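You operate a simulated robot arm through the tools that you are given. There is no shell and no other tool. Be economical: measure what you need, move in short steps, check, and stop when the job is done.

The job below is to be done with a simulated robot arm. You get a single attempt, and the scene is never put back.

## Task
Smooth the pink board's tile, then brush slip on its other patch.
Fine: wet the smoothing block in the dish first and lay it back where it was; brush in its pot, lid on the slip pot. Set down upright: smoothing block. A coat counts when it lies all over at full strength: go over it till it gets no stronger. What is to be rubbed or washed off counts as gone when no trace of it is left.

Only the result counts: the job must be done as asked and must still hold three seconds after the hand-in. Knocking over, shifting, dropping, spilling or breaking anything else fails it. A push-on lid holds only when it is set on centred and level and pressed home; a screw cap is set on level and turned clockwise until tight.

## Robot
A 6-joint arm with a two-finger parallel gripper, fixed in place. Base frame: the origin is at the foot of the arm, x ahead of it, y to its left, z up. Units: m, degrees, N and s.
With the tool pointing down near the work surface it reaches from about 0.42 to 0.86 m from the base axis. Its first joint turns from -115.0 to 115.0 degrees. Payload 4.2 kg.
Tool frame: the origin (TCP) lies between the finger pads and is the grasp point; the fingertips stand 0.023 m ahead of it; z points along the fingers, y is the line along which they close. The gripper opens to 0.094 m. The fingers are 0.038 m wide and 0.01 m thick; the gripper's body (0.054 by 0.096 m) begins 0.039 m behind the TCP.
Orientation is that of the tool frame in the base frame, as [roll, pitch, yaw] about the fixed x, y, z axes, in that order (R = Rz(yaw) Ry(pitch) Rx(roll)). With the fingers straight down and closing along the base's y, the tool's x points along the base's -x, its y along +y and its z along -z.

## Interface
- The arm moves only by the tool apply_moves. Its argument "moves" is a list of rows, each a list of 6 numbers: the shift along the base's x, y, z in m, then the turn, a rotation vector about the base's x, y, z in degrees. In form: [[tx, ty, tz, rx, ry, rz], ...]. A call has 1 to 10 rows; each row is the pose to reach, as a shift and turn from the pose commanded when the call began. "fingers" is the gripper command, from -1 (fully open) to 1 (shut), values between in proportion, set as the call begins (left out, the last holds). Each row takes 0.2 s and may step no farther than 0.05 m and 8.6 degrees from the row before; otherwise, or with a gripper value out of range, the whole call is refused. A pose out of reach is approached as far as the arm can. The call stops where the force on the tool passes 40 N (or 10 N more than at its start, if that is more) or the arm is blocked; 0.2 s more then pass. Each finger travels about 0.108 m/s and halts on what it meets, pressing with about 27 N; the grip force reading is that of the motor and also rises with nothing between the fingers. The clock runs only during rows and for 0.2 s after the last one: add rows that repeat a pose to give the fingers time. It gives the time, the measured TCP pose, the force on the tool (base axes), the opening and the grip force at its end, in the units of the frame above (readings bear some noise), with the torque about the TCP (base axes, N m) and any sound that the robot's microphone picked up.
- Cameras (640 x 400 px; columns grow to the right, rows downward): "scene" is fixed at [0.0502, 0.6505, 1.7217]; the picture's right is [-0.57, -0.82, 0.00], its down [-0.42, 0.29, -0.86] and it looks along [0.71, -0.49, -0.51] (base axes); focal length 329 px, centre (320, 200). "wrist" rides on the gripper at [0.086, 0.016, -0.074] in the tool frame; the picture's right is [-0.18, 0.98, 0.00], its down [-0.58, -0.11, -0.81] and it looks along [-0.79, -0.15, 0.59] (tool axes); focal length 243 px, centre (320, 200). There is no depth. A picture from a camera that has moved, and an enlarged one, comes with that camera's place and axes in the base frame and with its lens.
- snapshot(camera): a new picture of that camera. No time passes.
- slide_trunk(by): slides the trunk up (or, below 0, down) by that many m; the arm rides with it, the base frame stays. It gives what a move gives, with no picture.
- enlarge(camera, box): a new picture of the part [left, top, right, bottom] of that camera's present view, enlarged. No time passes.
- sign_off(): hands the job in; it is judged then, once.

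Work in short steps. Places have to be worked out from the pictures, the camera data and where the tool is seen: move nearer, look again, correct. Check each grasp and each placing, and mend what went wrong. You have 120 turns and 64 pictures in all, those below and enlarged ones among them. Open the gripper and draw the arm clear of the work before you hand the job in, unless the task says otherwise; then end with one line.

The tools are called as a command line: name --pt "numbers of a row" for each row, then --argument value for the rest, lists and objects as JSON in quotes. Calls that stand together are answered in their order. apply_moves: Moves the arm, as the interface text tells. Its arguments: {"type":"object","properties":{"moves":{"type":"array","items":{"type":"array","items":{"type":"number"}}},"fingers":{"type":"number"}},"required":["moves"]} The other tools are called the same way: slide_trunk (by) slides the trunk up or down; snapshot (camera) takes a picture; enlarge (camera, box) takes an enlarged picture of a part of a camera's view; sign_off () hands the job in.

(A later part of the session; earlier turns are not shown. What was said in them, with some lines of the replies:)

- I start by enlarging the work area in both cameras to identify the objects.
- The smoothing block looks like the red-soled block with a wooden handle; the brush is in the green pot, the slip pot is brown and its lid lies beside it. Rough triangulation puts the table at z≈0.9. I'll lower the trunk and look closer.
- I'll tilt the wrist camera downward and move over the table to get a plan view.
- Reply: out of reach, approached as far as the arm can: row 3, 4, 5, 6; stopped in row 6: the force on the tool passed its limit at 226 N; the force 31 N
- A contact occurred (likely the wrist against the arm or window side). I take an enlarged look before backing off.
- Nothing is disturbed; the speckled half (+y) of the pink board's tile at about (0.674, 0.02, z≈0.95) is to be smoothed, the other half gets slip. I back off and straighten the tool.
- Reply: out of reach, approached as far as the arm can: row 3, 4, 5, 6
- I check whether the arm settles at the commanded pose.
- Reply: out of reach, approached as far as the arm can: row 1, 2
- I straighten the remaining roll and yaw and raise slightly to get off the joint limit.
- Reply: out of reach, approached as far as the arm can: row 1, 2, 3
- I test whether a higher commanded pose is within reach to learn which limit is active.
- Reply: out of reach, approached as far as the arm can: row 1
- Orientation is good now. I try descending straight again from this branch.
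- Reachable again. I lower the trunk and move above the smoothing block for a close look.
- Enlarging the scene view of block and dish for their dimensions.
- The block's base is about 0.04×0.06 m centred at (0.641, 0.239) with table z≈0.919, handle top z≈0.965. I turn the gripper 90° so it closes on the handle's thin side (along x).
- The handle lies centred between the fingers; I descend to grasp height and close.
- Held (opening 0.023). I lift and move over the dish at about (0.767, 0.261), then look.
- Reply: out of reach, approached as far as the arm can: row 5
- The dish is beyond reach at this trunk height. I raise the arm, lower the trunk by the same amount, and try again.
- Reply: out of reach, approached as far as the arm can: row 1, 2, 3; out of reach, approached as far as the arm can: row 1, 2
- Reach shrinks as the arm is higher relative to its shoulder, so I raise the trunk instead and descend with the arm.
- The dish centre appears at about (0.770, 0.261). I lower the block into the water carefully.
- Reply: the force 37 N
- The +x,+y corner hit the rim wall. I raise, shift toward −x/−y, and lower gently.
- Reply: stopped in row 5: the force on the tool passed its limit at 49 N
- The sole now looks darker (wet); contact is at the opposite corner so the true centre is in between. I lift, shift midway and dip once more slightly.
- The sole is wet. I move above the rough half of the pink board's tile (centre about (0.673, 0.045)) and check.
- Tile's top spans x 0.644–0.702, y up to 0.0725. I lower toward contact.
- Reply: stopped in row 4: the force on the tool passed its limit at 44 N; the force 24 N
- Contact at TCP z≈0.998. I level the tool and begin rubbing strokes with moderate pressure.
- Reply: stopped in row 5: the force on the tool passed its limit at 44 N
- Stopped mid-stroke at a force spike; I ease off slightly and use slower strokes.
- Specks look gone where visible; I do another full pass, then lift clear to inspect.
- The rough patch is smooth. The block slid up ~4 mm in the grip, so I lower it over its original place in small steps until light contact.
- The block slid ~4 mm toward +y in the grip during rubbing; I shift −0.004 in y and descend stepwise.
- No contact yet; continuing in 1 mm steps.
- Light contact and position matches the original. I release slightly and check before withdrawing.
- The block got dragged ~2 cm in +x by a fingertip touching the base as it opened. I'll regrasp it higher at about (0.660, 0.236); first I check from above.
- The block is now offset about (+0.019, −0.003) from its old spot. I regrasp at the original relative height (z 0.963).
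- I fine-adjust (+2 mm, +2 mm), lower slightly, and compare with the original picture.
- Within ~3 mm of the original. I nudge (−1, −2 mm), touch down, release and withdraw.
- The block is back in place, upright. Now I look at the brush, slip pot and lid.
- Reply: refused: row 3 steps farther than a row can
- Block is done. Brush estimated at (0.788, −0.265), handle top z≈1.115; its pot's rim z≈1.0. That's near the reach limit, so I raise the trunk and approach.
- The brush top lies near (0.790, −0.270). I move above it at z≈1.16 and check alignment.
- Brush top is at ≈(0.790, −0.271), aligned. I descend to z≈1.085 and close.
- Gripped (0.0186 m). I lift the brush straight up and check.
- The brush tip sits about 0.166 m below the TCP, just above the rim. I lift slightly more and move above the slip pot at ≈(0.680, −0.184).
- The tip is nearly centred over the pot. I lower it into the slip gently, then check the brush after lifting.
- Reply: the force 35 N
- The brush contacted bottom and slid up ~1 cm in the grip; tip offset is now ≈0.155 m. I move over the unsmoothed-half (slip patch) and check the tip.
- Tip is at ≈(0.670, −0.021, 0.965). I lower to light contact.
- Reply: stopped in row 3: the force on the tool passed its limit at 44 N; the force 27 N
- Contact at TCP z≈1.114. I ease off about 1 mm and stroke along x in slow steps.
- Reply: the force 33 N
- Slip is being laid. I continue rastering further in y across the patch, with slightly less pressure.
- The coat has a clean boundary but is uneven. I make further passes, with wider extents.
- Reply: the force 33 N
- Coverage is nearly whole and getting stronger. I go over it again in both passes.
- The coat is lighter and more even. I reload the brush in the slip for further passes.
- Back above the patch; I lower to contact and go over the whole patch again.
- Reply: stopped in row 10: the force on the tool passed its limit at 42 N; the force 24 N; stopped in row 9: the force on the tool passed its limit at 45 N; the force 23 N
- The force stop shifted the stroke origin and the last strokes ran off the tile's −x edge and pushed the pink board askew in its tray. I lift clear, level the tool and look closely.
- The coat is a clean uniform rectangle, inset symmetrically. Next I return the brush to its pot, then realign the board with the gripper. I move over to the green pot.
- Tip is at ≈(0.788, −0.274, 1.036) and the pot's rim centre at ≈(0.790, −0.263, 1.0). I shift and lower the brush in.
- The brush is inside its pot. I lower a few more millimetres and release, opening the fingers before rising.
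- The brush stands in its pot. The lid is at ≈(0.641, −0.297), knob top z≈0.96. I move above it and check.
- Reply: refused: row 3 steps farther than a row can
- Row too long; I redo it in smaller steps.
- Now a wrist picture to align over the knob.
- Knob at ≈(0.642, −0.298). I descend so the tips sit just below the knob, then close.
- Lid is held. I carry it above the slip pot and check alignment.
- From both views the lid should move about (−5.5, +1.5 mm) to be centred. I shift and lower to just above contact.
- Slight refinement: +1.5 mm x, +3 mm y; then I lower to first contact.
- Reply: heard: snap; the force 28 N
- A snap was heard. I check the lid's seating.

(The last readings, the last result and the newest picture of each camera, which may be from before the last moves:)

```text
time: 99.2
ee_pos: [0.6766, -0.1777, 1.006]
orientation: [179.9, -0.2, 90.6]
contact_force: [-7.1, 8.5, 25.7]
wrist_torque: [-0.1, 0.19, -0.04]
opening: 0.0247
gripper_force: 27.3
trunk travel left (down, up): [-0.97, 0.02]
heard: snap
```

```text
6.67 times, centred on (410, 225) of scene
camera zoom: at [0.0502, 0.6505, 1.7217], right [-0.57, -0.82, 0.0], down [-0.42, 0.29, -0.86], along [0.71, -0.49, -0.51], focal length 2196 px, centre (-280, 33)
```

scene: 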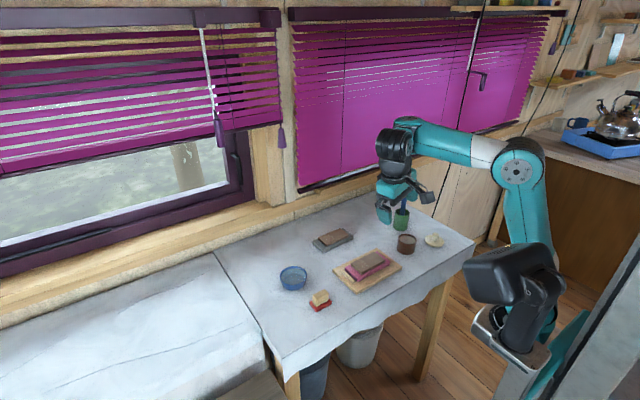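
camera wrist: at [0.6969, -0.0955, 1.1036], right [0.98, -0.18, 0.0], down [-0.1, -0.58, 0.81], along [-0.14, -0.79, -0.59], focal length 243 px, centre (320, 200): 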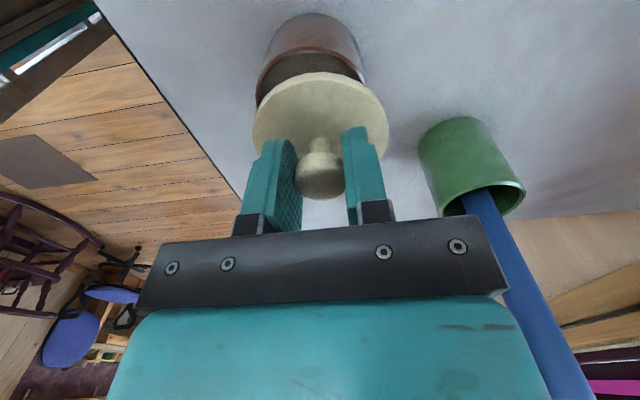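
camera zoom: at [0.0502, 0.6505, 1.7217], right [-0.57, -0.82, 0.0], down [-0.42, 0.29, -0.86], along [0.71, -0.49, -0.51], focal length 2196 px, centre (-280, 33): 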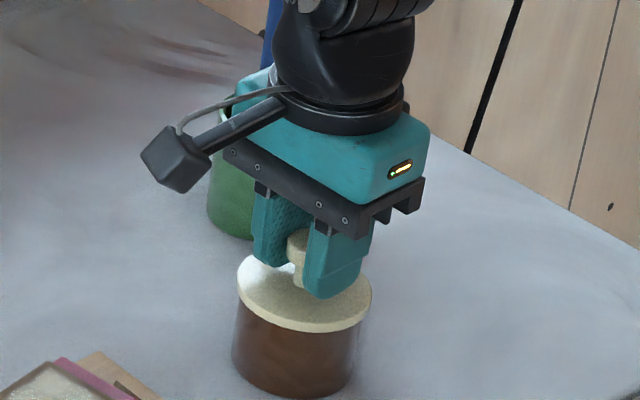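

It looks seated and level. I relieve the side load, press slightly more, then release.

apply_moves --pt "-0.0008 0.0008 0 0 0 0" --pt "-0.0008 0.0008 -0.0015 0 0 0" --pt "-0.0008 0.0008 -0.002 0 0 0"

apply_moves --pt "0 0 0.001 0 0 0" --pt "0 0 0.001 0 0 0" --pt "0 0 0.001 0 0 0" --fingers -0.1

apply_moves --pt "0 0 0.03 0 0 0" --pt "0 0 0.07 0 0 0" --pt "0 0.03 0.1 0 0 0" --pt "0 0.075 0.1 0 0 0" --pt "0 0.12 0.1 0 0 0" --pt "0 0.165 0.1 0 0 0" --pt "0 0.195 0.1 0 0 0"

```text
time: 100.0
ee_pos: [0.675, -0.1773, 1.0032]
orientation: [179.9, 0.0, 90.6]
contact_force: [-2.9, 1.8, 28.1]
wrist_torque: [-0.07, 0.14, 0.02]
opening: 0.0246
gripper_force: 27.0
trunk travel left (down, up): [-0.97, 0.02]
```

```text
time: 100.8
ee_pos: [0.6754, -0.1774, 1.0026]
orientation: [-179.9, 0.0, 90.5]
contact_force: [0.0, 0.4, 0.4]
wrist_torque: [0.02, 0.02, -0.03]
opening: 0.0517
gripper_force: 0.1
trunk travel left (down, up): [-0.97, 0.02]
```

```text
time: 102.4
ee_pos: [0.6762, 0.0156, 1.1033]
orientation: [-179.9, -0.1, 90.5]
contact_force: [0.4, 0.3, 0.2]
wrist_torque: [0.03, 0.01, 0.01]
opening: 0.0516
gripper_force: 0.0
trunk travel left (down, up): [-0.97, 0.02]
```

Lid released. I view the board and lid together.

enlarge --camera "scene" --box '[325, 205, 435, 300]'

```text
4.21 times, centred on (380, 252) of scene
camera zoom: at [0.0502, 0.6505, 1.7217], right [-0.57, -0.82, 0.0], down [-0.42, 0.29, -0.86], along [0.71, -0.49, -0.51], focal length 1387 px, centre (67, -21)
```

zoom: 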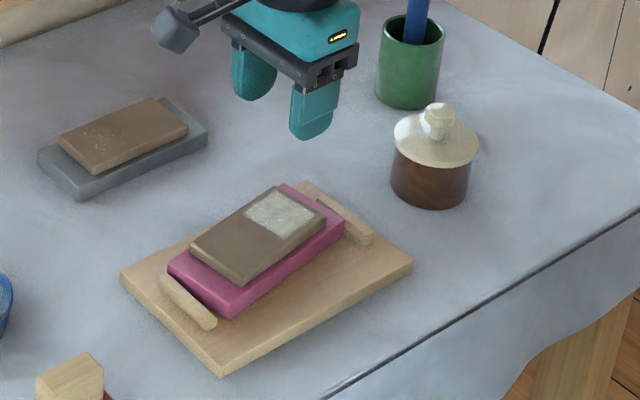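

The lid sits on. Pink board's centre is now ≈(0.6925, 0.012), turned ≈+9.5° with width ≈0.072; it was at x≈0.673, unturned. I'll grip its sides at that angle, then turn and shift it back. First I go above it.

apply_moves --pt "0.008 -0.002 -0.01 0 0 5" --pt "0.016 -0.0036 -0.04 0 0 9.0" --pt "0.016 -0.0036 -0.075 0 0 9.0" --pt "0.016 -0.0036 -0.075 0 0 9.0" --fingers -1

snapshot --camera "wrist"

```text
time: 103.4
ee_pos: [0.6918, 0.0124, 1.0287]
orientation: [-179.9, 0.0, 99.4]
contact_force: [-0.4, 0.4, 0.0]
wrist_torque: [0.02, -0.01, 0.03]
opening: 0.094
gripper_force: 0.1
trunk travel left (down, up): [-0.97, 0.02]
```

```text
2 pictures are left
camera wrist: at [0.6963, 0.1005, 1.1037], right [1.0, -0.02, 0.0], down [-0.01, -0.59, 0.81], along [-0.02, -0.81, -0.59], focal length 243 px, centre (320, 200)
```

wrist: 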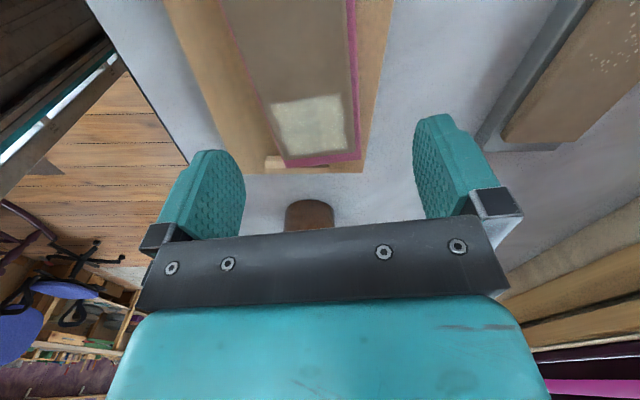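

Close-range wrist geometry puts the board's centreline at x≈0.682 at this y (the scene estimate has larger bias). I shift −0.010 in x and descend alongside the board.

apply_moves --pt "-0.01 0.002 0 0 0 0" --pt "-0.01 0.002 -0.03 0 0 0" --pt "-0.01 0.002 -0.055 0 0 0" --pt "-0.01 0.002 -0.065 0 0 0" --pt "-0.01 0.002 -0.069 0 0 0"

```text
time: 104.6
ee_pos: [0.6823, 0.0152, 0.9594]
orientation: [-179.9, -0.1, 99.5]
contact_force: [0.4, -0.1, 0.2]
wrist_torque: [-0.03, 0.0, 0.0]
opening: 0.094
gripper_force: 0.2
trunk travel left (down, up): [-0.97, 0.02]
```

No contact while descending; tips are at ≈0.936, beside the board. I close on its sides.

apply_moves --pt "0 0 0 0 0 0" --pt "0 0 0 0 0 0" --pt "0 0 0 0 0 0" --fingers 1

```text
time: 105.4
ee_pos: [0.6829, 0.0171, 0.9591]
orientation: [-179.9, -0.1, 99.4]
contact_force: [2.0, 0.8, -0.2]
wrist_torque: [0.08, -0.09, -1.07]
opening: 0.0675
gripper_force: 27.2
trunk travel left (down, up): [-0.97, 0.02]
```

Board clamped (0.0675 m). I turn it back −9.4° and shift it to x≈0.673 in small steps.

apply_moves --pt "-0.0015 0 0 0 0 -1.5" --pt "-0.003 0 0 0 0 -3" --pt "-0.0045 0 0 0 0 -4.5" --pt "-0.006 0 0 0 0 -6" --pt "-0.0075 0 0 0 0 -7.5" --pt "-0.0095 0 0 0 0 -9.2" --pt "-0.0095 0 0 0 0 -9.2"

```text
time: 107.0
ee_pos: [0.6737, 0.016, 0.9591]
orientation: [180.0, -0.1, 90.2]
contact_force: [4.0, -0.8, 10.4]
wrist_torque: [-0.1, -0.17, 0.14]
opening: 0.0676
gripper_force: 27.6
trunk travel left (down, up): [-0.97, 0.02]
```

Turned with little resistance. I check the board's pose.

enlarge --camera "scene" --box '[325, 215, 425, 300]'

```text
4.71 times, centred on (375, 258) of scene
camera zoom: at [0.0502, 0.6505, 1.7217], right [-0.57, -0.82, 0.0], down [-0.42, 0.29, -0.86], along [0.71, -0.49, -0.51], focal length 1550 px, centre (61, -71)
```

zoom: 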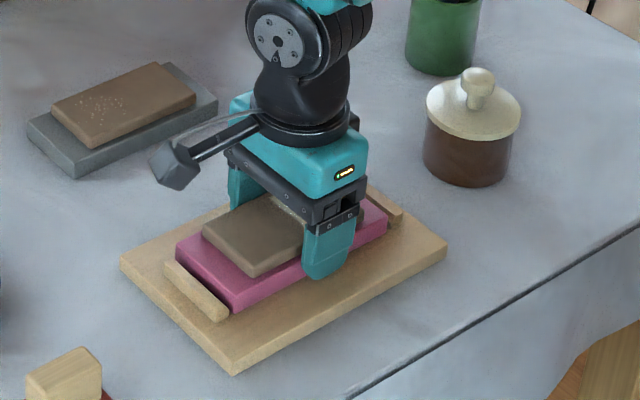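

The board is straight between its rails, matching its original place within ~3 mm. I relieve the vertical load, open, and rise straight up.

apply_moves --pt "0 0 0.001 0 0 0" --pt "0 0 0.001 0 0 0"

apply_moves --pt "0 0 0 0 0 0" --pt "0 0 0 0 0 0" --pt "0 0 0.0 0 0 0" --pt "0 0 0.03 0 0 0" --pt "0 0 0.07 0 0 0" --pt "0 0 0.11 0 0 0" --pt "-0.02 0.03 0.14 0 0 0" --pt "-0.04 0.06 0.17 0 0 0" --pt "-0.07 0.08 0.19 0 0 0" --fingers -1

```text
time: 107.6
ee_pos: [0.6705, 0.0166, 0.9596]
orientation: [-180.0, -0.1, 90.3]
contact_force: [2.9, 0.2, 3.5]
wrist_torque: [0.11, -0.26, -0.06]
opening: 0.0677
gripper_force: 26.4
trunk travel left (down, up): [-0.97, 0.02]
```

```text
time: 109.6
ee_pos: [0.6009, 0.095, 1.1491]
orientation: [-179.9, -0.1, 90.3]
contact_force: [0.7, 0.2, 0.7]
wrist_torque: [-0.01, 0.01, 0.01]
opening: 0.0939
gripper_force: 0.1
trunk travel left (down, up): [-0.97, 0.02]
```

I use the last picture for a final overview of the table.

enlarge --camera "scene" --box '[265, 170, 465, 320]'

```text
2.67 times, centred on (365, 245) of scene
camera zoom: at [0.0502, 0.6505, 1.7217], right [-0.57, -0.82, 0.0], down [-0.42, 0.29, -0.86], along [0.71, -0.49, -0.51], focal length 878 px, centre (200, 80)
```

zoom: 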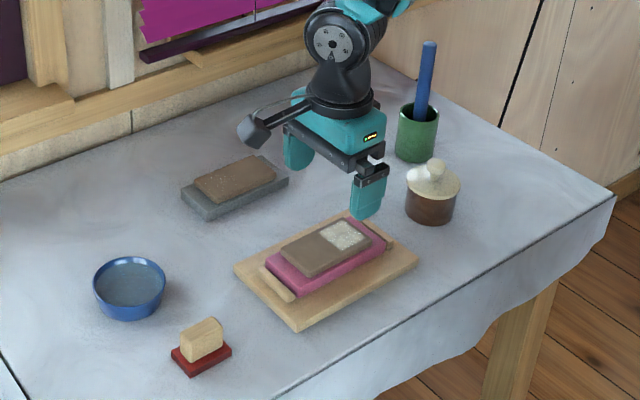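

Everything is in place: tile smoothed, slip coat on, brush in its pot, lid on, block back and board straight. I draw the arm further clear and hand in.

apply_moves --pt "-0.02 0 0.04 0 0 0" --pt "-0.04 0 0.08 0 0 0" --pt "-0.06 0 0.12 0 0 0"

sign_off

```text
time: 110.4
ee_pos: [0.5392, 0.0953, 1.2712]
orientation: [-179.9, -0.2, 90.3]
contact_force: [0.9, -0.3, 0.3]
wrist_torque: [-0.02, 0.03, -0.01]
opening: 0.0942
gripper_force: 0.1
trunk travel left (down, up): [-0.97, 0.02]
```

```text
The job is handed in.
```

The job is handed in: tile smoothed with the wetted block, slip brushed over its other patch, block back upright, brush in its pot and lid snapped on; the last strokes knocked the pink board askew, and I set it back to within about 3 mm.
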